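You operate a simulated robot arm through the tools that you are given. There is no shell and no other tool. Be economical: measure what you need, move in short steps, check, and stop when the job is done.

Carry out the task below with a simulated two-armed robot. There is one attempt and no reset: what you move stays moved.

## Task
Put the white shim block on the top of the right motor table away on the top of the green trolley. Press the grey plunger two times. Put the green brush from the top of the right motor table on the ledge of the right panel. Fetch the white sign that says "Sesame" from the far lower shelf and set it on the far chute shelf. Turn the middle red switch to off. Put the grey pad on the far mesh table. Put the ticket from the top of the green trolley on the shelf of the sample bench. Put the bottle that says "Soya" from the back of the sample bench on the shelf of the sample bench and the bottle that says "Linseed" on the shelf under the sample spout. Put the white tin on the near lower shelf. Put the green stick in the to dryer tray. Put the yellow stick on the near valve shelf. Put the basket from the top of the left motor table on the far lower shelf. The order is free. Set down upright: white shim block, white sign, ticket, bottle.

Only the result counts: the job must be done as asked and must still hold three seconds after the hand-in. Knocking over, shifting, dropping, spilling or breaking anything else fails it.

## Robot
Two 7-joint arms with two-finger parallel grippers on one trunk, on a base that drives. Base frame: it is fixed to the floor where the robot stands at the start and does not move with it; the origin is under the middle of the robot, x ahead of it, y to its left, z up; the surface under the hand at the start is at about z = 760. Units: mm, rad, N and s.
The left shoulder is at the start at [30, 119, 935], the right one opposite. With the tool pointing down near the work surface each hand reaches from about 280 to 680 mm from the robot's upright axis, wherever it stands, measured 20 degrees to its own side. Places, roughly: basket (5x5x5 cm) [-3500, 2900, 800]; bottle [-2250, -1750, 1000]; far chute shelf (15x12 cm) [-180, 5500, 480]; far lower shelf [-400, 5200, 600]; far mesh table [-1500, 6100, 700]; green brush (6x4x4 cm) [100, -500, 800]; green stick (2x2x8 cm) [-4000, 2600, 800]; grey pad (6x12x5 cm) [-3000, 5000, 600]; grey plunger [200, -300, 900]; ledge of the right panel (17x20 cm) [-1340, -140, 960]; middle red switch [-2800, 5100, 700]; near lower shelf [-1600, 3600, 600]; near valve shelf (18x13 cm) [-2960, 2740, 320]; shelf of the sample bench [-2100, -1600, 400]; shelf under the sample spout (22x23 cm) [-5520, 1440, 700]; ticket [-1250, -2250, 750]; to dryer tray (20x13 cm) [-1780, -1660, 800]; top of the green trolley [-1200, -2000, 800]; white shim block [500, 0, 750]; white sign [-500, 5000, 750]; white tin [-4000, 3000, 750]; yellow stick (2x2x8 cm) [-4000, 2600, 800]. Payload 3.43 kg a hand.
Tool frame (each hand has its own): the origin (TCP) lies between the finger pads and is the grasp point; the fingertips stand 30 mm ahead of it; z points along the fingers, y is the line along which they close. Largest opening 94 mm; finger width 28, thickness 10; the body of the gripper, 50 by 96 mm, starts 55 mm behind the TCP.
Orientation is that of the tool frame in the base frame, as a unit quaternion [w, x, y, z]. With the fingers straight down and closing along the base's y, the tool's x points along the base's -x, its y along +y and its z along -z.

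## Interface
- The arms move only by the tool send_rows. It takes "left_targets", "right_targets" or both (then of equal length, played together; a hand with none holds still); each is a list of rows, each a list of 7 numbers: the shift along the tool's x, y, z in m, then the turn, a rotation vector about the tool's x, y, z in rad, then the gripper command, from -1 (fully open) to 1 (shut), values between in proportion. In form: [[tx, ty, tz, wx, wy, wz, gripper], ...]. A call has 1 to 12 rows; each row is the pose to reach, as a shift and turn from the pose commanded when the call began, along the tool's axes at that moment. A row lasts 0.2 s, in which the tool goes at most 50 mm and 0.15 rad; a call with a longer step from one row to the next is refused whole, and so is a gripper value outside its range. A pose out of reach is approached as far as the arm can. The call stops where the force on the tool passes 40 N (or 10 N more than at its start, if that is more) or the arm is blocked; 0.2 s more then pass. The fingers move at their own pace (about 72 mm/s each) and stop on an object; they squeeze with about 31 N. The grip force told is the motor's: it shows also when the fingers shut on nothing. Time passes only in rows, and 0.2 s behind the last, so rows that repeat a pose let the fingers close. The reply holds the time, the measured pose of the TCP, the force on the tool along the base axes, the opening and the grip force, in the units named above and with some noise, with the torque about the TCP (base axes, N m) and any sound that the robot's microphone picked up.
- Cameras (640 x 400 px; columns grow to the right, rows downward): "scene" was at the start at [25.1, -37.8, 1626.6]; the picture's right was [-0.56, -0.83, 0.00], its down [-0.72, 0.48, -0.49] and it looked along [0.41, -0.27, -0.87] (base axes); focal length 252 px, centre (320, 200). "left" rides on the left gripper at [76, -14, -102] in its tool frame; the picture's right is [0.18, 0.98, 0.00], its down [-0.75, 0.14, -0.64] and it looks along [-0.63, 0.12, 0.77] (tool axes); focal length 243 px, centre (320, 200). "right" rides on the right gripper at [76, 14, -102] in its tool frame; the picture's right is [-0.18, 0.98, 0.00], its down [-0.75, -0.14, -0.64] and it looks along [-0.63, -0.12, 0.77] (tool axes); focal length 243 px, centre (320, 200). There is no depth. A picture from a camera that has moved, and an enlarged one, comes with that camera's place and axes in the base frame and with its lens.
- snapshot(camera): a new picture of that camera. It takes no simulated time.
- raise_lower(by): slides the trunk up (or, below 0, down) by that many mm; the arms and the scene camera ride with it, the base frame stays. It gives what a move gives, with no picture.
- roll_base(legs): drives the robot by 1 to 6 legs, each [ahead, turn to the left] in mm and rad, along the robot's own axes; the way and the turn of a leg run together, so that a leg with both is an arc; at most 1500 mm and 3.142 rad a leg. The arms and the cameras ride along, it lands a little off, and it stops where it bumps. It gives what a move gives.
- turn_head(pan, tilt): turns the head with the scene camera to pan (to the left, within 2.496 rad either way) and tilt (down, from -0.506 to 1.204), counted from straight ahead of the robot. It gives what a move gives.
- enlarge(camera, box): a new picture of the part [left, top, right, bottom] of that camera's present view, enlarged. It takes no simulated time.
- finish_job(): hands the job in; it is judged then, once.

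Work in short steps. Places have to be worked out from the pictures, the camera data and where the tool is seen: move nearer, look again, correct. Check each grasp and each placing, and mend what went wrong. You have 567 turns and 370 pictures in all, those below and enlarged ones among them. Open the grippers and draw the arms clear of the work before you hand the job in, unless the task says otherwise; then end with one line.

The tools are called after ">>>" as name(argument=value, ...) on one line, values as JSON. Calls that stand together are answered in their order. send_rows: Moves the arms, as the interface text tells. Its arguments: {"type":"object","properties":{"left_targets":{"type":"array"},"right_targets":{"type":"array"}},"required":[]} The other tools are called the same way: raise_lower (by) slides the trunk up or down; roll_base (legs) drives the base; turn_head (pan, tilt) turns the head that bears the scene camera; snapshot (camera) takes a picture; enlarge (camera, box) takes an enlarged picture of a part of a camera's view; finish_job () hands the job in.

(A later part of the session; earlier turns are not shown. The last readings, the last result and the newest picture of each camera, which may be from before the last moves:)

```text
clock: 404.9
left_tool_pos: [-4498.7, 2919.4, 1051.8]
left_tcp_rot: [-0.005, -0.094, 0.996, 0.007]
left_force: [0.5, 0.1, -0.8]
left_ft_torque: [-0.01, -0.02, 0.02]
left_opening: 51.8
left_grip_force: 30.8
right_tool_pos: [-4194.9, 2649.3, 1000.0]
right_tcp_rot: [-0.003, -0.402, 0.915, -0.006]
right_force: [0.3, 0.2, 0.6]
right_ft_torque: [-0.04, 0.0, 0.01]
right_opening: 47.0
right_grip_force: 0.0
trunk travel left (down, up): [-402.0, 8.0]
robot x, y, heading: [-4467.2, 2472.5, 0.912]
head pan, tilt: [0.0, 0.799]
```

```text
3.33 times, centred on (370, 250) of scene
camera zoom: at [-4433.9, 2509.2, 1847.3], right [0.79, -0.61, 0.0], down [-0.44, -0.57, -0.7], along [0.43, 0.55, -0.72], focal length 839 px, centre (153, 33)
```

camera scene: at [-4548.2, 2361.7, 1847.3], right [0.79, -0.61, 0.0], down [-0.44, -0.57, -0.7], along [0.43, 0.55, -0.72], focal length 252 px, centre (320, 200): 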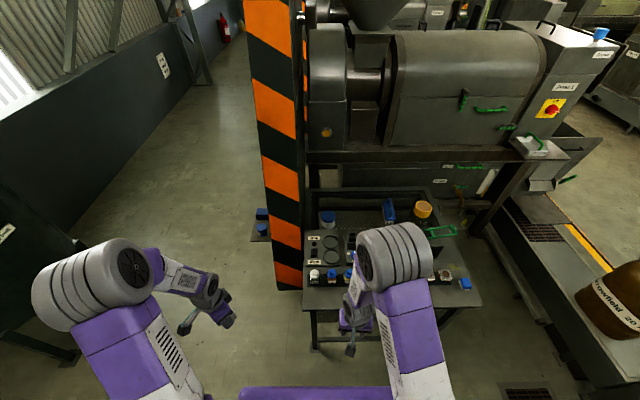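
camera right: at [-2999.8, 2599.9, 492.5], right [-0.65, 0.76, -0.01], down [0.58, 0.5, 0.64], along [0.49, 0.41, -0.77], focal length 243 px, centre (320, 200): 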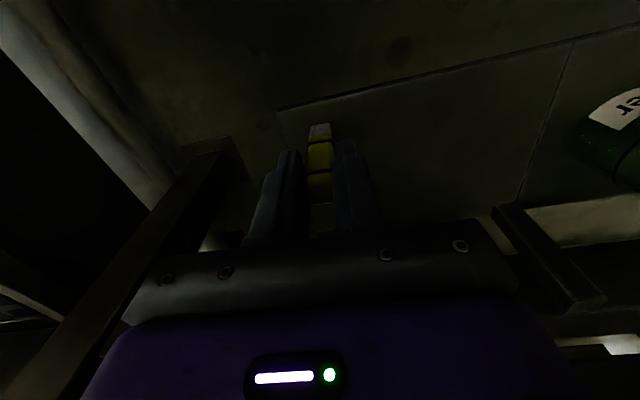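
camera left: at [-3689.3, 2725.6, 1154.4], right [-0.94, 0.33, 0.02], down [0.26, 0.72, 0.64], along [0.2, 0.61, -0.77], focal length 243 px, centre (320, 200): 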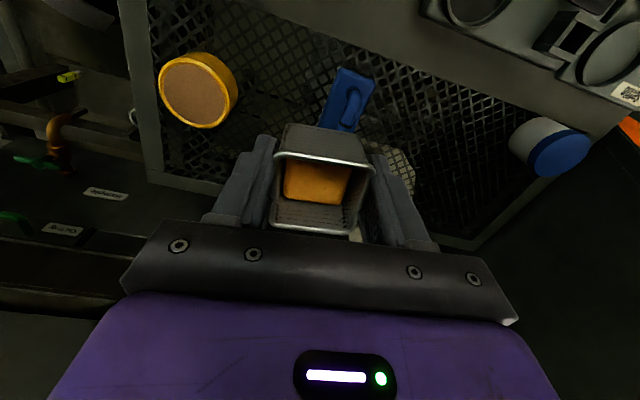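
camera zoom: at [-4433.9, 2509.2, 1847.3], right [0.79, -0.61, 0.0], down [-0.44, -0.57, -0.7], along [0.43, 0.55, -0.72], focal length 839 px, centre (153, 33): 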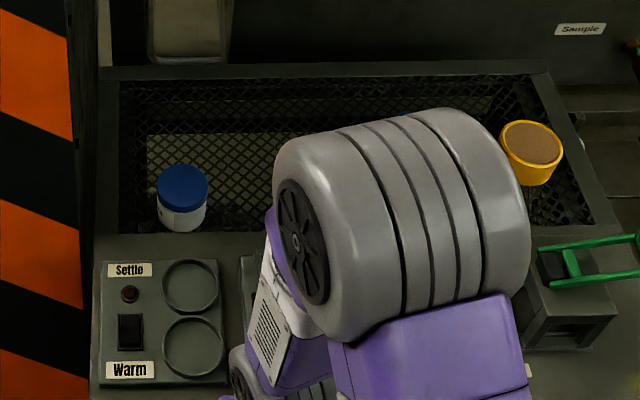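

Tin centre ≈ (-3980, 3020), lid at z≈820, about 74 mm wide. I stretch the right hand toward it, tilted forward 35°.

>>> send_rows(right_targets=[[-0.041, 0.0107, 0, 0, -0.076, 0, -1], [-0.082, 0.0214, 0, 0, -0.152, 0, -1], [-0.123, 0.032, 0, 0, -0.229, 0, -1], [-0.164, 0.0427, 0, 0, -0.305, 0, -1], [-0.205, 0.0534, 0, 0, -0.381, 0, -1], [-0.246, 0.064, 0, 0, -0.457, 0, -1], [-0.287, 0.0747, 0, 0, -0.534, 0, -1], [-0.3277, 0.0854, 0, 0, -0.61, 0, -1]])

>>> snapshot(camera="right")

>>> snapshot(camera="scene")

```text
clock: 406.7
left_tool_pos: [-4497.8, 2917.9, 1051.0]
left_tcp_rot: [-0.005, -0.094, 0.996, 0.006]
left_force: [0.1, 0.0, -1.0]
left_ft_torque: [-0.02, 0.01, -0.02]
left_opening: 51.6
left_grip_force: 31.0
right_tool_pos: [-4036.0, 2948.9, 996.7]
right_tcp_rot: [0.272, -0.386, 0.874, 0.117]
right_force: [0.0, 0.5, 0.2]
right_ft_torque: [-0.02, -0.02, 0.02]
right_opening: 94.0
right_grip_force: 0.1
trunk travel left (down, up): [-402.0, 8.0]
robot x, y, heading: [-4469.9, 2470.1, 0.912]
head pan, tilt: [0.0, 0.799]
```

```text
203 pictures are left
camera right: at [-4128.1, 2870.3, 1038.2], right [-0.62, 0.78, 0.1], down [0.27, 0.1, 0.96], along [0.73, 0.62, -0.27], focal length 243 px, centre (320, 200)
```

right: 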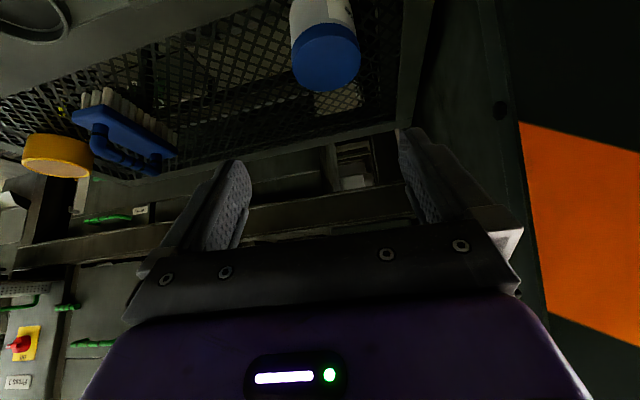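

```text
202 pictures are left
camera scene: at [-4433.8, 2509.9, 1847.3], right [0.79, -0.61, 0.0], down [-0.44, -0.57, -0.7], along [0.43, 0.55, -0.72], focal length 252 px, centre (320, 200)
```

scene: 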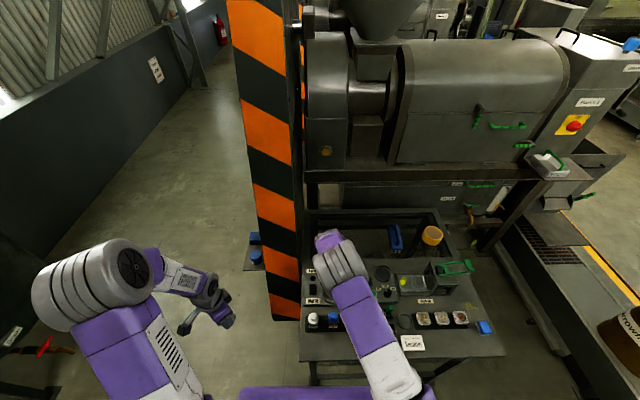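

I lower the trunk 100 mm and align on the approach line.

>>> raise_lower(by=-100)

>>> send_rows(right_targets=[[-0.008, 0.01, 0.025, 0, 0, 0, -1], [-0.0158, 0.01, 0.055, 0, 0, 0, -1]])

>>> snapshot(camera="right")

```text
clock: 408.0
left_tool_pos: [-4496.8, 2919.0, 951.2]
left_tcp_rot: [-0.005, -0.094, 0.996, 0.008]
left_force: [-0.4, -0.4, -0.7]
left_ft_torque: [0.03, 0.03, 0.01]
left_opening: 51.7
left_grip_force: 31.5
right_tool_pos: [-4036.3, 2950.2, 898.0]
right_tcp_rot: [0.274, -0.386, 0.873, 0.117]
right_force: [0.2, 0.8, 0.3]
right_ft_torque: [-0.02, 0.04, -0.01]
right_opening: 94.2
right_grip_force: 0.0
trunk travel left (down, up): [-302.0, 108.0]
robot x, y, heading: [-4466.7, 2467.4, 0.914]
head pan, tilt: [0.0, 0.799]
```

```text
clock: 408.6
left_tool_pos: [-4497.7, 2917.2, 951.7]
left_tcp_rot: [-0.005, -0.094, 0.996, 0.007]
left_force: [-0.4, -0.7, -0.6]
left_ft_torque: [0.0, 0.0, 0.0]
left_opening: 51.8
left_grip_force: 31.2
right_tool_pos: [-4014.1, 2987.7, 860.6]
right_tcp_rot: [0.273, -0.385, 0.874, 0.116]
right_force: [0.5, 0.4, 0.7]
right_ft_torque: [-0.01, -0.02, -0.01]
right_opening: 94.2
right_grip_force: 0.0
trunk travel left (down, up): [-302.0, 108.0]
robot x, y, heading: [-4466.2, 2469.2, 0.911]
head pan, tilt: [0.0, 0.799]
```

```text
201 pictures are left
camera right: at [-4106.8, 2907.4, 901.2], right [-0.62, 0.78, 0.1], down [0.27, 0.1, 0.96], along [0.73, 0.62, -0.27], focal length 243 px, centre (320, 200)
```

right: 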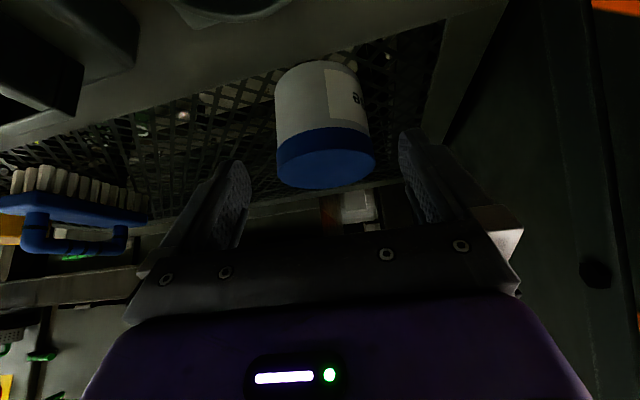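

>>> send_rows(right_targets=[[-0.001, 0, 0.03, 0, 0, 0, -1], [-0.002, 0, 0.06, 0, 0, 0, -1], [-0.003, 0, 0.079, 0, 0, 0, -1], [-0.003, 0, 0.079, 0, 0, 0, 0.5], [-0.003, 0, 0.079, 0, 0, 0, 1], [-0.003, 0, 0.079, 0, 0, 0, 1]])

>>> snapshot(camera="right")

```text
clock: 410.0
left_tool_pos: [-4498.4, 2918.0, 951.7]
left_tcp_rot: [-0.005, -0.094, 0.996, 0.008]
left_force: [0.5, -0.5, -0.6]
left_ft_torque: [0.02, 0.02, -0.01]
left_opening: 51.9
left_grip_force: 31.1
right_tool_pos: [-3995.6, 3008.6, 812.1]
right_tcp_rot: [0.272, -0.386, 0.874, 0.116]
right_force: [-0.6, -0.2, -0.2]
right_ft_torque: [-0.06, 0.03, -0.02]
right_opening: 72.3
right_grip_force: 31.6
right hand out of reach, approached as far as the arm can: row 2, 3, 4, 5, 6
trunk travel left (down, up): [-302.0, 108.0]
robot x, y, heading: [-4465.3, 2469.9, 0.912]
head pan, tilt: [0.0, 0.799]
```

```text
200 pictures are left
camera right: at [-4086.3, 2929.7, 853.9], right [-0.62, 0.78, 0.1], down [0.27, 0.1, 0.96], along [0.73, 0.62, -0.27], focal length 243 px, centre (320, 200)
```

right: 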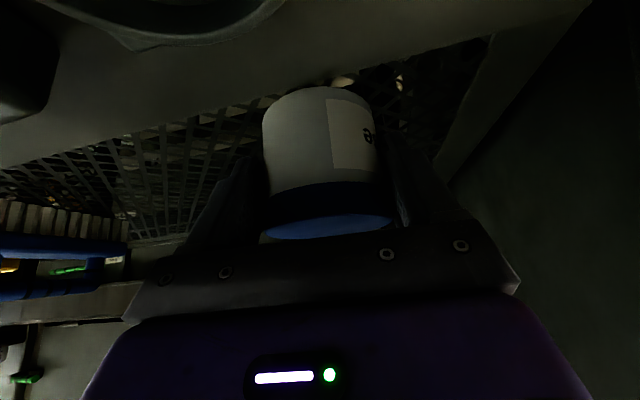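

Gripped (72 mm). Lift with the trunk.

>>> raise_lower(by=105)

>>> snapshot(camera="right")

```text
clock: 411.4
left_tool_pos: [-4498.2, 2918.3, 1056.2]
left_tcp_rot: [-0.005, -0.094, 0.996, 0.007]
left_force: [-0.3, 0.1, -0.3]
left_ft_torque: [0.05, 0.0, -0.01]
left_opening: 51.9
left_grip_force: 30.7
right_tool_pos: [-3993.8, 3009.9, 917.2]
right_tcp_rot: [0.272, -0.386, 0.874, 0.116]
right_force: [-0.4, 0.6, -3.3]
right_ft_torque: [-0.03, 0.05, -0.02]
right_opening: 72.3
right_grip_force: 31.6
trunk travel left (down, up): [-407.0, 3.0]
robot x, y, heading: [-4466.3, 2471.1, 0.908]
head pan, tilt: [0.0, 0.799]
```

```text
199 pictures are left
camera right: at [-4086.2, 2930.1, 958.7], right [-0.62, 0.78, 0.1], down [0.27, 0.1, 0.96], along [0.73, 0.62, -0.27], focal length 243 px, centre (320, 200)
```

right: 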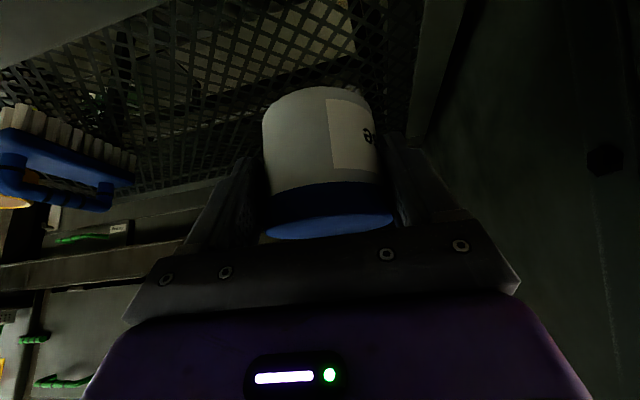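

Tin held. I lift it a little more, retract over the table, and back away.

>>> send_rows(right_targets=[[-0.02, 0, -0.03, 0, 0, 0, 1], [-0.034, 0, -0.05, 0, 0, 0, 1], [0.005, -0.004, -0.077, 0, 0, 0, 1], [0.04, -0.008, -0.103, 0, 0, 0, 1], [0.08, -0.012, -0.13, 0, 0, 0, 1], [0.12, -0.016, -0.156, 0, 0, 0, 1], [0.16, -0.02, -0.182, 0, 0, 0, 1], [0.2, -0.024, -0.209, 0, 0, 0, 1], [0.238, -0.027, -0.236, 0, 0, 0, 1]])

>>> roll_base(legs=[[-280, 0], [0, -1.75]])

>>> turn_head(pan=0.1, tilt=0.45)

>>> snapshot(camera="scene")

```text
clock: 413.4
left_tool_pos: [-4497.9, 2917.0, 1057.2]
left_tcp_rot: [-0.005, -0.094, 0.996, 0.007]
left_force: [0.0, -0.3, -0.3]
left_ft_torque: [0.05, 0.0, 0.01]
left_opening: 51.9
left_grip_force: 31.2
right_tool_pos: [-4197.1, 2746.8, 976.4]
right_tcp_rot: [0.273, -0.386, 0.873, 0.117]
right_force: [0.5, -0.8, -2.7]
right_ft_torque: [-0.05, 0.04, 0.05]
right_opening: 72.4
right_grip_force: 31.3
trunk travel left (down, up): [-407.0, 3.0]
robot x, y, heading: [-4470.1, 2472.0, 0.913]
head pan, tilt: [0.0, 0.799]
```

```text
clock: 419.6
left_tool_pos: [-4190.3, 2195.7, 1055.6]
left_tcp_rot: [0.003, 0.707, 0.707, 0.008]
left_force: [-0.9, 0.2, -0.4]
left_ft_torque: [-0.01, 0.02, -0.03]
left_opening: 51.7
left_grip_force: 31.3
right_tool_pos: [-4414.4, 1933.8, 974.9]
right_tcp_rot: [0.264, 0.427, 0.854, -0.136]
right_force: [0.3, -0.8, -2.7]
right_ft_torque: [0.05, 0.02, -0.01]
right_opening: 71.7
right_grip_force: 31.6
trunk travel left (down, up): [-407.0, 3.0]
robot x, y, heading: [-4637.7, 2246.7, -0.846]
head pan, tilt: [0.0, 0.799]
```

```text
clock: 420.4
left_tool_pos: [-4191.0, 2197.4, 1056.0]
left_tcp_rot: [0.003, 0.707, 0.707, 0.009]
left_force: [0.1, 0.3, -0.3]
left_ft_torque: [0.02, 0.0, 0.0]
left_opening: 51.5
left_grip_force: 31.0
right_tool_pos: [-4414.8, 1931.8, 976.5]
right_tcp_rot: [0.264, 0.427, 0.854, -0.136]
right_force: [0.2, 0.6, -2.5]
right_ft_torque: [0.01, 0.05, -0.03]
right_opening: 71.7
right_grip_force: 30.9
trunk travel left (down, up): [-407.0, 3.0]
robot x, y, heading: [-4641.5, 2247.2, -0.847]
head pan, tilt: [0.099, 0.45]
```

```text
198 pictures are left
camera scene: at [-4589.2, 2206.9, 1882.7], right [-0.68, -0.73, 0.0], down [-0.32, 0.3, -0.9], along [0.66, -0.61, -0.44], focal length 252 px, centre (320, 200)
```

scene: 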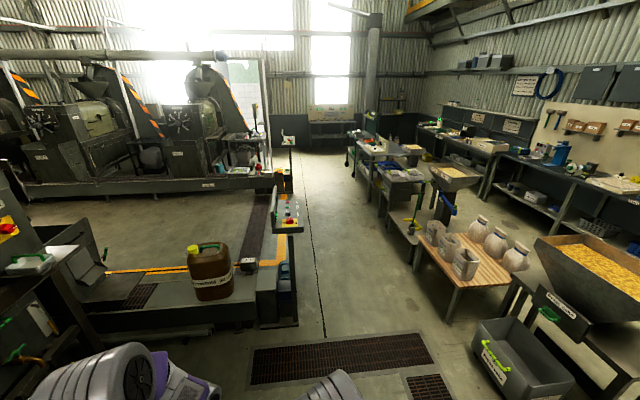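

I can see the way: past the conveyor's end console, then left into the main aisle. I drive to that turning point.

>>> roll_base(legs=[[0, -0.098], [1000, 0], [939, 0], [0, 1.6]])

>>> turn_head(pan=0.2, tilt=0.4)

>>> snapshot(camera="scene")

```text
clock: 434.5
left_tool_pos: [-3394.0, 1118.8, 1057.0]
left_tcp_rot: [-0.005, 0.05, 0.999, 0.008]
left_force: [1.1, 0.1, -0.5]
left_ft_torque: [0.01, 0.0, 0.0]
left_opening: 51.5
left_grip_force: 31.2
right_tool_pos: [-3154.0, 869.0, 975.8]
right_tcp_rot: [0.287, -0.256, 0.92, 0.076]
right_force: [-0.1, 0.7, -2.9]
right_ft_torque: [-0.03, 0.1, -0.01]
right_opening: 71.1
right_grip_force: 30.2
trunk travel left (down, up): [-407.0, 3.0]
robot x, y, heading: [-3489.1, 680.0, 0.62]
head pan, tilt: [0.099, 0.45]
```

```text
clock: 435.1
left_tool_pos: [-3394.9, 1119.1, 1056.2]
left_tcp_rot: [-0.005, 0.051, 0.999, 0.008]
left_force: [0.0, 0.8, -0.2]
left_ft_torque: [0.01, 0.01, -0.01]
left_opening: 51.7
left_grip_force: 30.5
right_tool_pos: [-3153.2, 869.2, 975.4]
right_tcp_rot: [0.286, -0.256, 0.92, 0.076]
right_force: [-0.8, 0.1, -3.3]
right_ft_torque: [-0.05, 0.07, 0.02]
right_opening: 71.3
right_grip_force: 30.9
trunk travel left (down, up): [-407.0, 3.0]
robot x, y, heading: [-3490.2, 679.2, 0.624]
head pan, tilt: [0.201, 0.4]
```

```text
197 pictures are left
camera scene: at [-3451.4, 729.8, 1887.4], right [0.73, -0.68, 0.0], down [-0.27, -0.29, -0.92], along [0.63, 0.67, -0.39], focal length 252 px, centre (320, 200)
```

scene: 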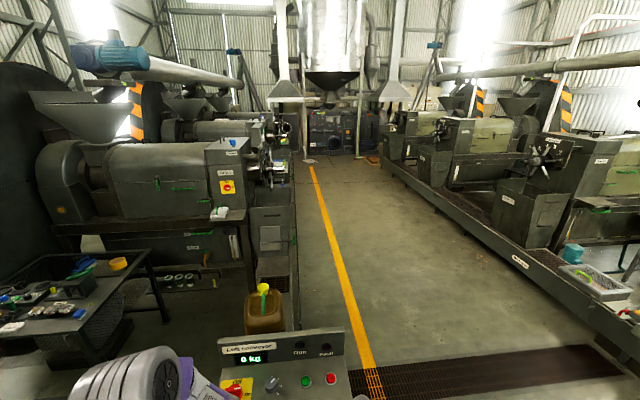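

The main aisle with the yellow line is ahead; the lower shelves are on the left row facing it. I drive around the console and up the aisle.

>>> roll_base(legs=[[0, -0.604], [990, 0], [0, 1.015], [1100, 0], [1000, 0]])

>>> turn_head(pan=0.5, tilt=0.5)

>>> snapshot(camera="scene")

```text
clock: 454.5
left_tool_pos: [-1419.4, 2869.1, 1055.6]
left_tcp_rot: [-0.005, -0.129, 0.992, 0.007]
left_force: [0.1, -1.0, -1.0]
left_ft_torque: [0.01, 0.01, 0.02]
left_opening: 52.0
left_grip_force: 31.2
right_tool_pos: [-1105.5, 2721.9, 976.2]
right_tcp_rot: [0.269, -0.417, 0.859, 0.126]
right_force: [0.2, 0.0, -2.6]
right_ft_torque: [-0.05, 0.09, 0.03]
right_opening: 71.2
right_grip_force: 30.6
trunk travel left (down, up): [-407.0, 3.0]
robot x, y, heading: [-1353.9, 2426.9, 0.982]
head pan, tilt: [0.201, 0.4]
```

```text
clock: 455.3
left_tool_pos: [-1418.5, 2869.3, 1056.3]
left_tcp_rot: [-0.005, -0.129, 0.992, 0.007]
left_force: [0.1, 0.0, -0.6]
left_ft_torque: [-0.03, 0.01, -0.01]
left_opening: 51.7
left_grip_force: 31.2
right_tool_pos: [-1106.2, 2721.7, 975.8]
right_tcp_rot: [0.268, -0.418, 0.859, 0.127]
right_force: [-0.1, -0.3, -2.8]
right_ft_torque: [-0.06, 0.07, -0.01]
right_opening: 71.1
right_grip_force: 31.1
trunk travel left (down, up): [-407.0, 3.0]
robot x, y, heading: [-1358.3, 2423.9, 0.979]
head pan, tilt: [0.499, 0.499]
```

```text
196 pictures are left
camera scene: at [-1362.6, 2489.8, 1878.3], right [1.0, -0.09, 0.0], down [-0.04, -0.48, -0.88], along [0.08, 0.87, -0.48], focal length 252 px, centre (320, 200)
```

scene: 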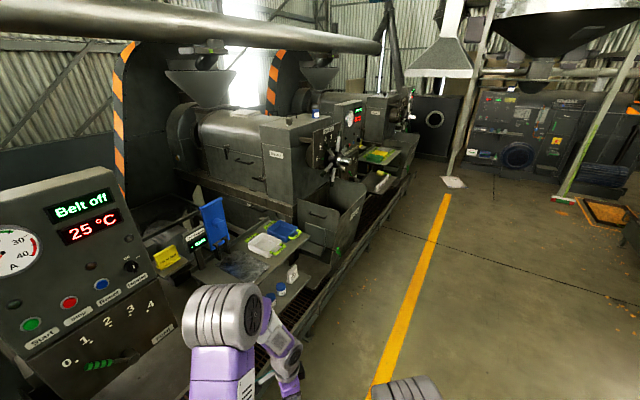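

>>> enlarge(camera="scene", box=[180, 200, 360, 330])

```text
3.08 times, centred on (270, 265) of scene
camera zoom: at [-1362.6, 2489.8, 1878.3], right [1.0, -0.09, 0.0], down [-0.04, -0.48, -0.88], along [0.08, 0.87, -0.48], focal length 774 px, centre (474, 0)
```

zoom: 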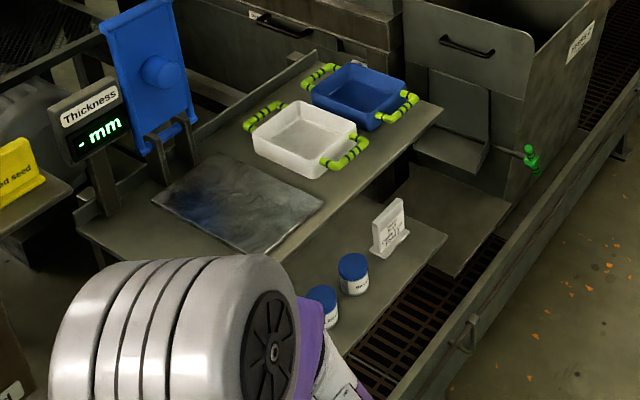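

The near lower shelf holds two like tins and a ticket. I drive to face it squarely.

>>> roll_base(legs=[[0, 0.27], [939, 0], [0, 1.203]])

>>> turn_head(pan=0, tilt=0.7)

>>> raise_lower(by=-150)

>>> snapshot(camera="scene")

```text
clock: 464.1
left_tool_pos: [-1510.5, 3290.7, 1056.6]
left_tcp_rot: [0.009, 0.766, -0.643, -0.002]
left_force: [0.4, -0.4, -1.4]
left_ft_torque: [-0.04, -0.03, 0.03]
left_opening: 51.7
left_grip_force: 30.7
right_tool_pos: [-1335.0, 3588.7, 976.1]
right_tcp_rot: [-0.112, 0.889, -0.351, -0.274]
right_force: [-0.5, 0.6, -3.3]
right_ft_torque: [-0.05, -0.07, -0.01]
right_opening: 71.4
right_grip_force: 31.1
trunk travel left (down, up): [-407.0, 3.0]
robot x, y, heading: [-1059.8, 3316.6, 2.471]
head pan, tilt: [0.499, 0.499]
```

```text
clock: 465.1
left_tool_pos: [-1508.8, 3289.9, 1057.2]
left_tcp_rot: [0.01, 0.766, -0.643, -0.001]
left_force: [1.1, -0.3, -1.0]
left_ft_torque: [0.01, 0.0, -0.03]
left_opening: 51.9
left_grip_force: 31.0
right_tool_pos: [-1334.2, 3588.5, 975.7]
right_tcp_rot: [-0.112, 0.888, -0.35, -0.275]
right_force: [-0.6, 0.5, -2.5]
right_ft_torque: [-0.09, -0.04, -0.04]
right_opening: 71.3
right_grip_force: 31.0
trunk travel left (down, up): [-407.0, 3.0]
robot x, y, heading: [-1056.6, 3317.4, 2.467]
head pan, tilt: [0.0, 0.7]
```

```text
clock: 466.8
left_tool_pos: [-1508.9, 3291.3, 907.1]
left_tcp_rot: [0.009, 0.766, -0.643, -0.002]
left_force: [-0.5, 0.0, -0.8]
left_ft_torque: [-0.01, -0.05, 0.0]
left_opening: 51.8
left_grip_force: 30.9
right_tool_pos: [-1334.0, 3589.9, 826.1]
right_tcp_rot: [-0.113, 0.889, -0.35, -0.274]
right_force: [0.3, 0.7, -2.9]
right_ft_torque: [-0.03, -0.07, 0.03]
right_opening: 70.9
right_grip_force: 30.9
trunk travel left (down, up): [-257.0, 153.0]
robot x, y, heading: [-1059.6, 3318.5, 2.465]
head pan, tilt: [0.0, 0.7]
```

```text
194 pictures are left
camera scene: at [-1102.8, 3350.4, 1710.7], right [0.62, 0.78, 0.0], down [0.5, -0.4, -0.76], along [-0.6, 0.48, -0.64], focal length 252 px, centre (320, 200)
```

scene: 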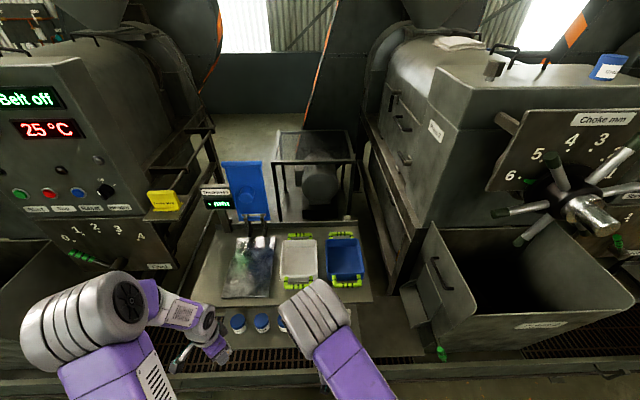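

>>> send_rows(right_targets=[[0.02, -0.035, -0.015, 0, 0, 0, 1], [0.04, -0.07, -0.03, 0, 0, 0, 1], [0.055, -0.11, -0.04, 0, 0, 0, 1], [0.06, -0.15, -0.045, 0, 0, 0, 1]])

>>> enlarge(camera="scene", box=[190, 220, 400, 370])

```text
clock: 467.8
left_tool_pos: [-1508.3, 3290.2, 906.6]
left_tcp_rot: [0.009, 0.766, -0.643, -0.002]
left_force: [1.0, 0.2, -0.3]
left_ft_torque: [0.0, -0.01, 0.03]
left_opening: 51.9
left_grip_force: 30.9
right_tool_pos: [-1197.6, 3664.9, 800.7]
right_tcp_rot: [-0.111, 0.889, -0.35, -0.274]
right_force: [-0.7, 0.7, -3.2]
right_ft_torque: [-0.06, -0.07, 0.0]
right_opening: 71.3
right_grip_force: 30.7
right hand out of reach, approached as far as the arm can: row 3, 4
trunk travel left (down, up): [-257.0, 153.0]
robot x, y, heading: [-1060.9, 3314.8, 2.467]
head pan, tilt: [0.0, 0.7]
```

```text
2.67 times, centred on (295, 295) of scene
camera zoom: at [-1101.8, 3352.1, 1710.5], right [0.62, 0.78, 0.0], down [0.5, -0.4, -0.76], along [-0.6, 0.48, -0.64], focal length 671 px, centre (387, -53)
```

zoom: 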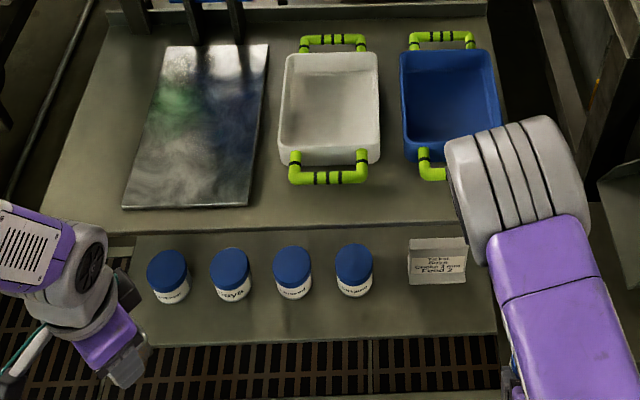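

Four tins and a ticket stand there; the free place is the front strip between the fourth tin and the ticket, at about (-1447, 3630). I bring the tin near for a closer look.

>>> send_rows(right_targets=[[-0.0115, 0.039, 0.0175, 0, 0, 0, 1], [-0.023, 0.077, 0.035, 0, 0, 0, 1], [-0.035, 0.116, 0.0526, 0, 0, 0, 1], [-0.046, 0.155, 0.07, 0, 0, 0, 1], [-0.0577, 0.1936, 0.0877, 0, 0, 0, 1]])

>>> snapshot(camera="right")

>>> enlarge(camera="scene", box=[190, 220, 400, 370])

```text
clock: 469.0
left_tool_pos: [-1508.7, 3289.4, 906.9]
left_tcp_rot: [0.008, 0.766, -0.643, -0.001]
left_force: [0.2, -0.1, -0.5]
left_ft_torque: [0.01, -0.01, 0.01]
left_opening: 51.3
left_grip_force: 31.3
right_tool_pos: [-1401.7, 3588.7, 761.8]
right_tcp_rot: [-0.112, 0.889, -0.35, -0.274]
right_force: [-0.4, 0.5, -2.8]
right_ft_torque: [-0.05, -0.06, 0.02]
right_opening: 71.5
right_grip_force: 31.1
trunk travel left (down, up): [-257.0, 153.0]
robot x, y, heading: [-1057.2, 3317.5, 2.47]
head pan, tilt: [0.0, 0.7]
```

```text
192 pictures are left
camera right: at [-1324.0, 3495.2, 802.9], right [-0.78, -0.61, 0.1], down [-0.1, 0.27, 0.96], along [-0.61, 0.74, -0.28], focal length 243 px, centre (320, 200)
```

right: 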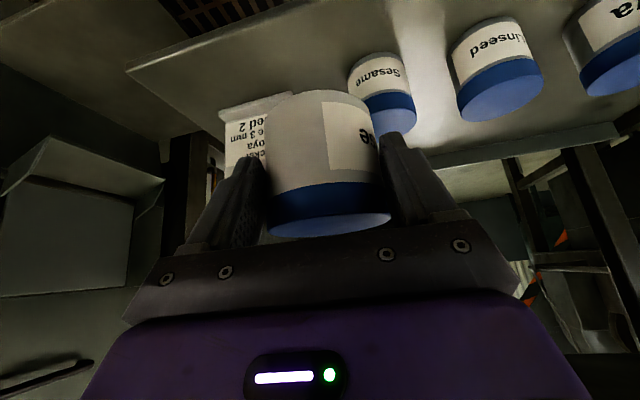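

```text
2.67 times, centred on (295, 295) of scene
camera zoom: at [-1103.9, 3349.7, 1710.5], right [0.62, 0.78, 0.0], down [0.5, -0.4, -0.76], along [-0.6, 0.48, -0.64], focal length 671 px, centre (387, -53)
```

zoom: 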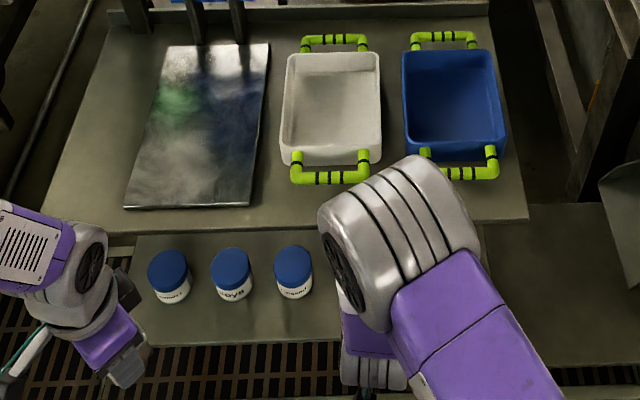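

Shelf height is nearer z≈565. I move the tin over its spot, then come down and check.

>>> send_rows(right_targets=[[-0.022, 0.0013, 0.015, 0, 0, 0, 1], [-0.0442, 0.0025, 0.0302, 0, 0, 0, 1], [-0.0216, 0.0025, 0.0632, 0, 0, 0, 1], [0.001, 0.003, 0.096, 0, 0, 0, 1]])

>>> snapshot(camera="right")

>>> snapshot(camera="left")

```text
clock: 470.0
left_tool_pos: [-1507.3, 3289.7, 906.7]
left_tcp_rot: [0.009, 0.766, -0.643, -0.001]
left_force: [-0.9, 0.2, -1.5]
left_ft_torque: [-0.03, -0.04, 0.03]
left_opening: 51.6
left_grip_force: 31.1
right_tool_pos: [-1455.4, 3626.3, 712.1]
right_tcp_rot: [-0.113, 0.881, -0.353, -0.295]
right_force: [11.2, -6.0, 33.6]
right_ft_torque: [-0.98, 0.65, 0.42]
right_opening: 71.6
right_grip_force: 30.9
trunk travel left (down, up): [-257.0, 153.0]
robot x, y, heading: [-1063.0, 3317.4, 2.466]
head pan, tilt: [0.0, 0.7]
stopped in row 4 (right hand): the force on the tool passed its limit at 107 N (the readings are from after the stop); the commanded pose is now the measured one
```

```text
190 pictures are left
camera right: at [-1375.3, 3531.3, 747.7], right [-0.78, -0.61, 0.12], down [-0.06, 0.26, 0.96], along [-0.62, 0.75, -0.24], focal length 243 px, centre (320, 200)
```

right: 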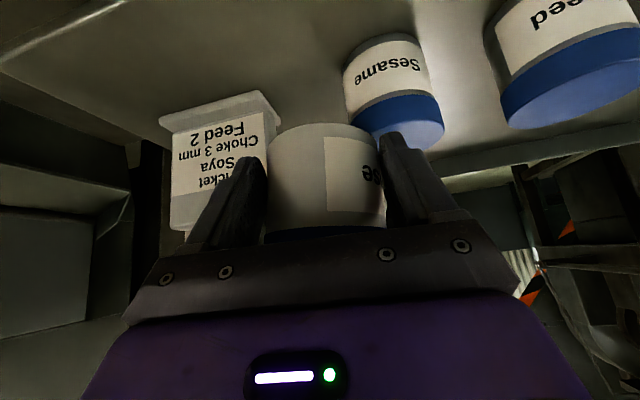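

```text
189 pictures are left
camera left: at [-1479.6, 3218.5, 1010.2], right [-0.94, -0.35, 0.02], down [-0.26, 0.73, 0.64], along [-0.24, 0.59, -0.77], focal length 243 px, centre (320, 200)
```

left: 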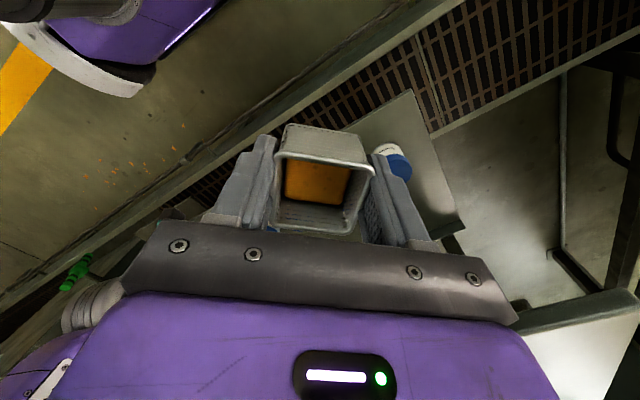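

The tin evidently touched the Sesame tin's lid—the shelf is at ≈600 after all. I lift up and check that nothing shifted.

>>> raise_lower(by=60)

>>> send_rows(right_targets=[[0.02, -0.03, -0.03, 0, 0, 0, 1], [0.04, -0.07, -0.05, 0, 0, 0, 1], [0.05, -0.11, -0.06, 0, 0, 0, 1], [0.06, -0.14, -0.07, 0, 0, 0, 1]])

>>> enlarge(camera="scene", box=[190, 220, 400, 370])

>>> snapshot(camera="right")

```text
clock: 471.0
left_tool_pos: [-1508.8, 3289.8, 967.1]
left_tcp_rot: [0.01, 0.766, -0.643, -0.001]
left_force: [-0.1, -0.5, -0.7]
left_ft_torque: [0.01, -0.01, 0.01]
left_opening: 51.8
left_grip_force: 30.8
right_tool_pos: [-1452.8, 3625.8, 766.7]
right_tcp_rot: [-0.113, 0.883, -0.353, -0.289]
right_force: [0.5, 0.5, -3.3]
right_ft_torque: [-0.05, -0.04, 0.01]
right_opening: 71.4
right_grip_force: 31.2
trunk travel left (down, up): [-317.0, 93.0]
robot x, y, heading: [-1060.7, 3314.8, 2.466]
head pan, tilt: [0.0, 0.7]
```

```text
clock: 472.0
left_tool_pos: [-1508.5, 3290.7, 966.6]
left_tcp_rot: [0.01, 0.766, -0.643, -0.002]
left_force: [-1.0, -0.5, -0.5]
left_ft_torque: [0.0, 0.02, 0.02]
left_opening: 51.9
left_grip_force: 31.0
right_tool_pos: [-1292.2, 3666.9, 788.3]
right_tcp_rot: [-0.112, 0.882, -0.353, -0.29]
right_force: [0.5, 0.4, -2.4]
right_ft_torque: [-0.07, -0.08, 0.0]
right_opening: 71.6
right_grip_force: 31.1
trunk travel left (down, up): [-317.0, 93.0]
robot x, y, heading: [-1058.0, 3315.1, 2.466]
head pan, tilt: [0.0, 0.7]
```

```text
2.67 times, centred on (295, 295) of scene
camera zoom: at [-1102.2, 3351.0, 1770.6], right [0.62, 0.78, 0.0], down [0.5, -0.4, -0.76], along [-0.6, 0.48, -0.64], focal length 671 px, centre (387, -53)
```

zoom: 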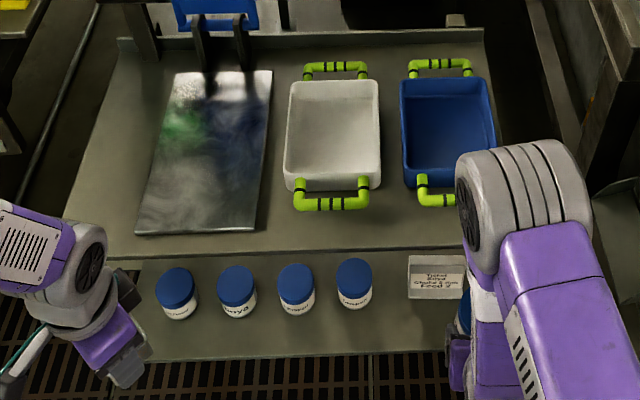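

```text
187 pictures are left
camera right: at [-1212.3, 3572.1, 826.3], right [-0.78, -0.61, 0.12], down [-0.06, 0.26, 0.96], along [-0.62, 0.75, -0.24], focal length 243 px, centre (320, 200)
```

right: 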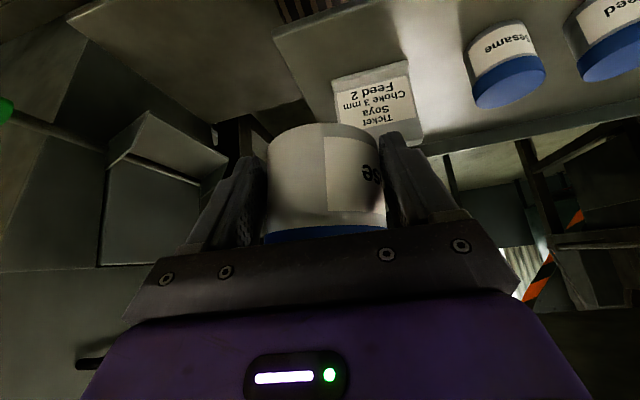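

From these views the shelf is at z≈578 (tins 80 mm tall, lids at 660). I recompute the spot: tin centre (-1454, 3634), and hover over it first.

>>> send_rows(right_targets=[[-0.009, 0.034, 0.024, 0, 0.009, 0, 1], [-0.017, 0.068, 0.049, 0, 0.018, 0, 1], [-0.026, 0.102, 0.074, 0, 0.028, 0, 1], [-0.0345, 0.135, 0.0983, 0, 0.037, 0, 1]])

>>> snapshot(camera="right")

>>> enlarge(camera="scene", box=[250, 260, 390, 370])

```text
clock: 473.0
left_tool_pos: [-1508.9, 3289.5, 965.4]
left_tcp_rot: [0.009, 0.766, -0.643, -0.001]
left_force: [-0.4, -0.5, -0.5]
left_ft_torque: [0.0, 0.0, -0.02]
left_opening: 51.5
left_grip_force: 30.9
right_tool_pos: [-1450.0, 3624.8, 728.6]
right_tcp_rot: [-0.106, 0.888, -0.354, -0.273]
right_force: [-0.5, -0.3, -3.0]
right_ft_torque: [-0.05, -0.05, -0.01]
right_opening: 71.3
right_grip_force: 31.5
trunk travel left (down, up): [-317.0, 93.0]
robot x, y, heading: [-1059.6, 3315.2, 2.47]
head pan, tilt: [0.0, 0.7]
```

```text
186 pictures are left
camera right: at [-1371.0, 3532.1, 770.8], right [-0.79, -0.61, 0.11], down [-0.09, 0.29, 0.95], along [-0.61, 0.74, -0.28], focal length 243 px, centre (320, 200)
```

right: 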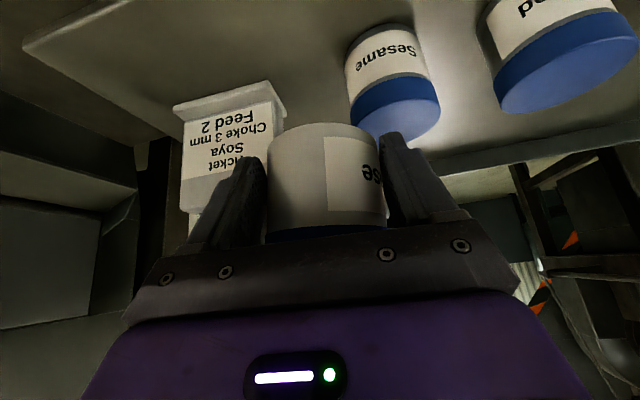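

```text
3.64 times, centred on (320, 315) of scene
camera zoom: at [-1103.8, 3349.8, 1770.5], right [0.62, 0.78, 0.0], down [0.5, -0.4, -0.76], along [-0.6, 0.48, -0.64], focal length 915 px, centre (320, -218)
```

zoom: 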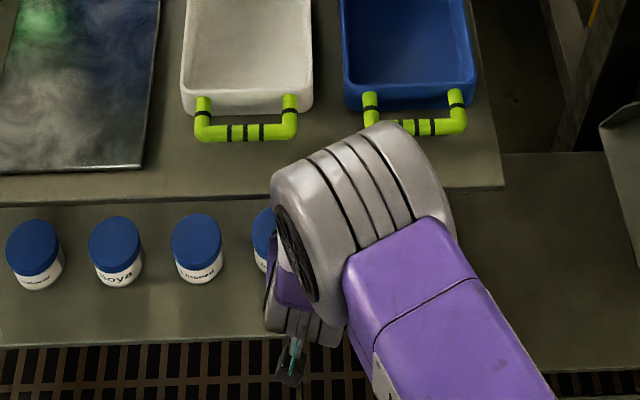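

Clear on both sides. Lower to near the shelf, then slowly to contact.

>>> send_rows(right_targets=[[0.0168, 0, 0.0248, 0, 0, 0, 1], [0.0336, 0, 0.0497, 0, 0, 0, 1], [0.0392, 0, 0.058, 0, 0, 0, 1]])

>>> snapshot(camera="right")

```text
clock: 473.4
left_tool_pos: [-1507.4, 3290.4, 967.6]
left_tcp_rot: [0.009, 0.766, -0.643, -0.001]
left_force: [0.0, -0.3, -1.1]
left_ft_torque: [-0.02, -0.02, 0.0]
left_opening: 51.8
left_grip_force: 31.2
right_tool_pos: [-1456.9, 3631.3, 709.2]
right_tcp_rot: [-0.107, 0.883, -0.355, -0.288]
right_force: [6.6, -3.2, 19.3]
right_ft_torque: [-0.52, 0.6, 0.26]
right_opening: 72.3
right_grip_force: 30.8
trunk travel left (down, up): [-317.0, 93.0]
robot x, y, heading: [-1062.0, 3316.2, 2.466]
head pan, tilt: [0.0, 0.7]
stopped in row 2 (right hand): the force on the tool passed its limit at 63 N (the readings are from after the stop); the commanded pose is now the measured one
```

```text
184 pictures are left
camera right: at [-1377.8, 3535.9, 747.8], right [-0.78, -0.61, 0.12], down [-0.06, 0.27, 0.96], along [-0.62, 0.74, -0.25], focal length 243 px, centre (320, 200)
```

right: 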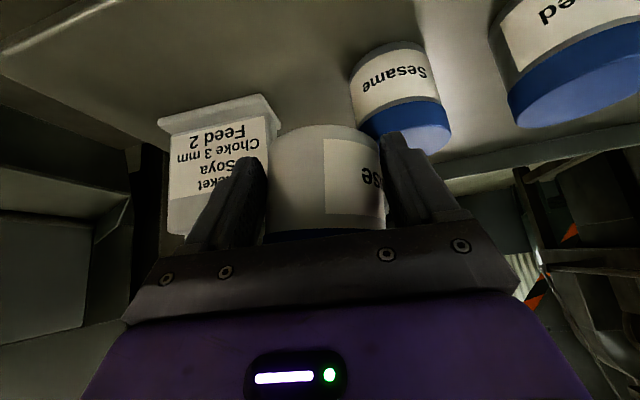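

Reconsidering: with the shelf at z≈612 everything fits—the tin's rim was still on the Sesame lid. The right spot is further outward, centre (-1440, 3631). I lift, shift outward and restore the tilt.

>>> send_rows(right_targets=[[-0.0175, 0, -0.0243, 0, 0.0, 0, 1], [-0.009, -0.006, -0.03, 0, 0.018, 0, 1], [-0.0007, -0.011, -0.0367, 0, 0.037, 0, 1]])

>>> snapshot(camera="right")

```text
clock: 474.2
left_tool_pos: [-1508.7, 3290.6, 966.5]
left_tcp_rot: [0.009, 0.766, -0.643, -0.002]
left_force: [-0.5, 0.1, 0.0]
left_ft_torque: [-0.01, -0.01, 0.02]
left_opening: 51.5
left_grip_force: 31.0
right_tool_pos: [-1434.9, 3624.7, 736.8]
right_tcp_rot: [-0.101, 0.889, -0.357, -0.27]
right_force: [0.8, 1.1, -2.7]
right_ft_torque: [-0.08, -0.09, 0.01]
right_opening: 71.9
right_grip_force: 30.9
trunk travel left (down, up): [-317.0, 93.0]
robot x, y, heading: [-1059.2, 3318.9, 2.468]
head pan, tilt: [0.0, 0.7]
```

```text
183 pictures are left
camera right: at [-1355.3, 3531.3, 781.2], right [-0.79, -0.61, 0.11], down [-0.09, 0.3, 0.95], along [-0.61, 0.74, -0.29], focal length 243 px, centre (320, 200)
```

right: 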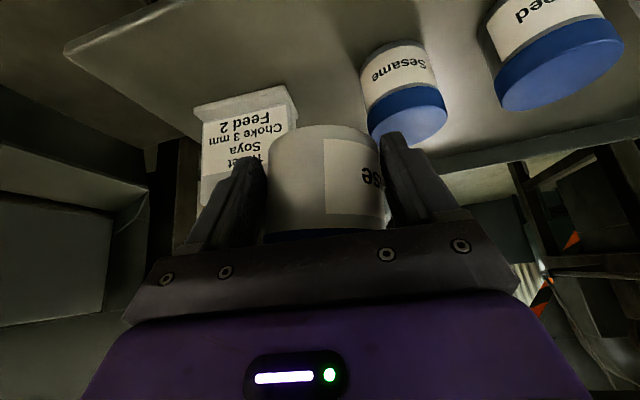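

>>> send_rows(right_targets=[[0.0138, 0, 0.0209, 0, 0, 0, 1], [0.0276, 0, 0.0418, 0, 0, 0, 1], [0.0315, 0, 0.0476, 0, 0, 0, 1], [0.0342, 0, 0.0518, 0, 0, 0, 1], [0.037, 0, 0.056, 0, 0, 0, 1], [0.0397, 0, 0.06, 0, 0, 0, 1]])

>>> snapshot(camera="right")

```text
clock: 475.6
left_tool_pos: [-1508.5, 3291.8, 966.0]
left_tcp_rot: [0.009, 0.766, -0.643, -0.001]
left_force: [0.0, 0.0, -1.4]
left_ft_torque: [-0.01, 0.01, 0.01]
left_opening: 51.9
left_grip_force: 31.3
right_tool_pos: [-1434.3, 3625.0, 664.7]
right_tcp_rot: [-0.1, 0.889, -0.356, -0.27]
right_force: [-0.2, 0.5, -2.1]
right_ft_torque: [-0.08, -0.06, 0.03]
right_opening: 71.6
right_grip_force: 31.2
trunk travel left (down, up): [-317.0, 93.0]
robot x, y, heading: [-1058.3, 3315.6, 2.465]
head pan, tilt: [0.0, 0.7]
```

```text
182 pictures are left
camera right: at [-1355.9, 3531.2, 708.6], right [-0.79, -0.61, 0.11], down [-0.09, 0.3, 0.95], along [-0.61, 0.74, -0.29], focal length 243 px, centre (320, 200)
```

right: 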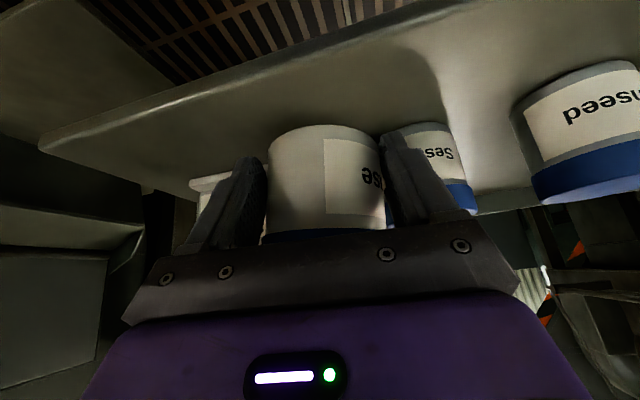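

>>> send_rows(right_targets=[[0.0022, 0, 0.0033, 0, 0, 0, 1], [0.0044, 0, 0.0067, 0, 0, 0, 1], [0.0066, 0, 0.01, 0, 0, 0, 1], [0.0088, 0, 0.0134, 0, 0, 0, 1], [0.011, 0, 0.0167, 0, 0, 0, 1]])

>>> snapshot(camera="right")

```text
clock: 476.7
left_tool_pos: [-1505.6, 3287.9, 966.7]
left_tcp_rot: [0.01, 0.766, -0.643, -0.003]
left_force: [0.1, 0.0, -1.3]
left_ft_torque: [0.01, -0.02, 0.01]
left_opening: 51.8
left_grip_force: 30.8
right_tool_pos: [-1435.3, 3625.2, 652.3]
right_tcp_rot: [-0.104, 0.887, -0.356, -0.275]
right_force: [13.9, -6.7, 28.7]
right_ft_torque: [0.73, -1.24, -0.6]
right_opening: 70.9
right_grip_force: 31.3
trunk travel left (down, up): [-317.0, 93.0]
robot x, y, heading: [-1059.7, 3318.1, 2.466]
head pan, tilt: [0.0, 0.7]
stopped in row 5 (right hand): the force on the tool passed its limit at 46 N (the readings are from after the stop); the commanded pose is now the measured one
```

```text
181 pictures are left
camera right: at [-1356.4, 3531.5, 695.5], right [-0.79, -0.61, 0.12], down [-0.09, 0.29, 0.95], along [-0.61, 0.74, -0.28], focal length 243 px, centre (320, 200)
```

right: 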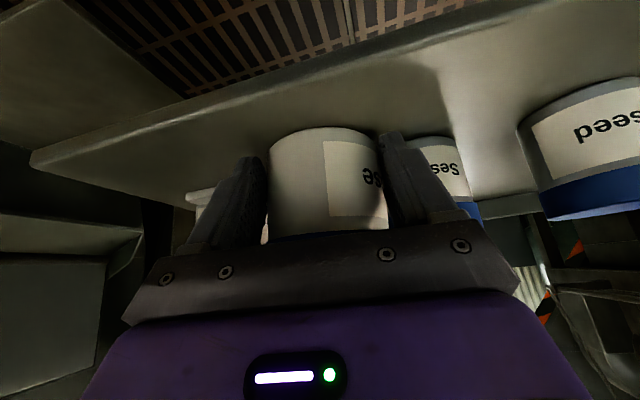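

Contact with the shelf (z≈601). Ease up 3 mm, open and withdraw.

>>> send_rows(right_targets=[[-0.0015, 0, -0.0022, 0, 0.01, 0, 1], [-0.0015, 0, -0.0022, 0, 0.01, 0, 0.0], [-0.0015, 0, -0.0022, 0, 0.01, 0, -0.72], [-0.0015, 0, -0.0022, 0, 0.01, 0, -0.72]])

>>> snapshot(camera="right")

```text
clock: 477.7
left_tool_pos: [-1507.7, 3289.5, 965.8]
left_tcp_rot: [0.01, 0.766, -0.643, -0.002]
left_force: [0.6, 0.1, -0.7]
left_ft_torque: [0.02, -0.03, -0.03]
left_opening: 51.5
left_grip_force: 31.2
right_tool_pos: [-1435.5, 3625.5, 652.8]
right_tcp_rot: [-0.101, 0.889, -0.356, -0.268]
right_force: [-1.5, -1.3, 1.3]
right_ft_torque: [0.02, -0.02, 0.02]
right_opening: 79.7
right_grip_force: 0.0
trunk travel left (down, up): [-317.0, 93.0]
robot x, y, heading: [-1057.8, 3313.2, 2.466]
head pan, tilt: [0.0, 0.7]
```

```text
180 pictures are left
camera right: at [-1357.1, 3532.6, 697.3], right [-0.79, -0.61, 0.11], down [-0.1, 0.3, 0.95], along [-0.61, 0.74, -0.3], focal length 243 px, centre (320, 200)
```

right: 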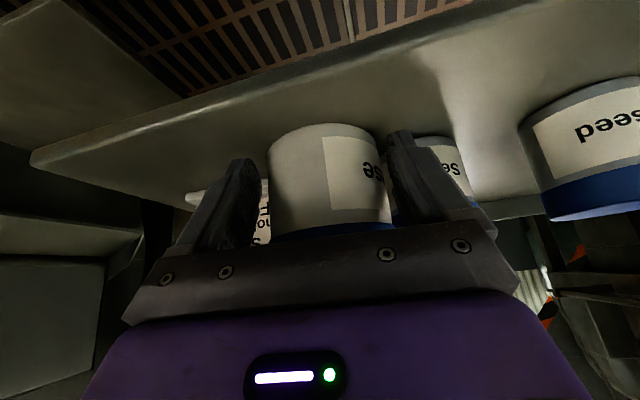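

>>> send_rows(right_targets=[[0, 0, -0.02, 0, 0, 0, -0.72], [0, 0, -0.05, 0, 0, 0, -0.72], [0, 0, -0.09, 0, 0, 0, -0.72], [0, 0, -0.13, 0, 0, 0, -0.72]])

>>> snapshot(camera="right")

```text
clock: 478.7
left_tool_pos: [-1508.9, 3290.5, 966.4]
left_tcp_rot: [0.008, 0.766, -0.643, -0.002]
left_force: [0.4, -0.4, -0.4]
left_ft_torque: [0.0, -0.02, -0.03]
left_opening: 51.7
left_grip_force: 31.1
right_tool_pos: [-1379.5, 3578.3, 762.8]
right_tcp_rot: [-0.101, 0.889, -0.356, -0.268]
right_force: [0.4, -0.2, -0.9]
right_ft_torque: [0.01, 0.01, 0.0]
right_opening: 80.6
right_grip_force: 0.0
trunk travel left (down, up): [-317.0, 93.0]
robot x, y, heading: [-1059.0, 3318.8, 2.466]
head pan, tilt: [0.0, 0.7]
```

```text
179 pictures are left
camera right: at [-1301.2, 3483.6, 806.3], right [-0.79, -0.61, 0.11], down [-0.1, 0.3, 0.95], along [-0.61, 0.74, -0.3], focal length 243 px, centre (320, 200)
```

right: 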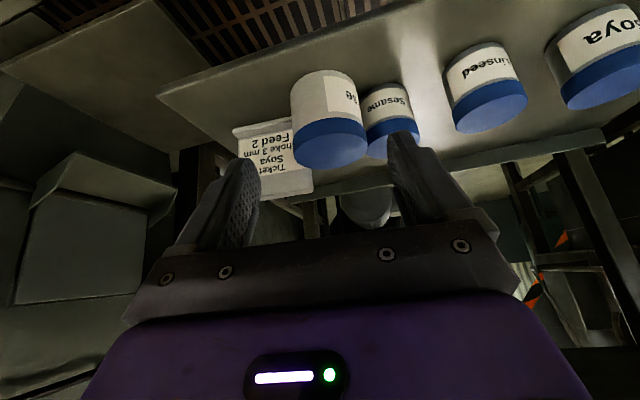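

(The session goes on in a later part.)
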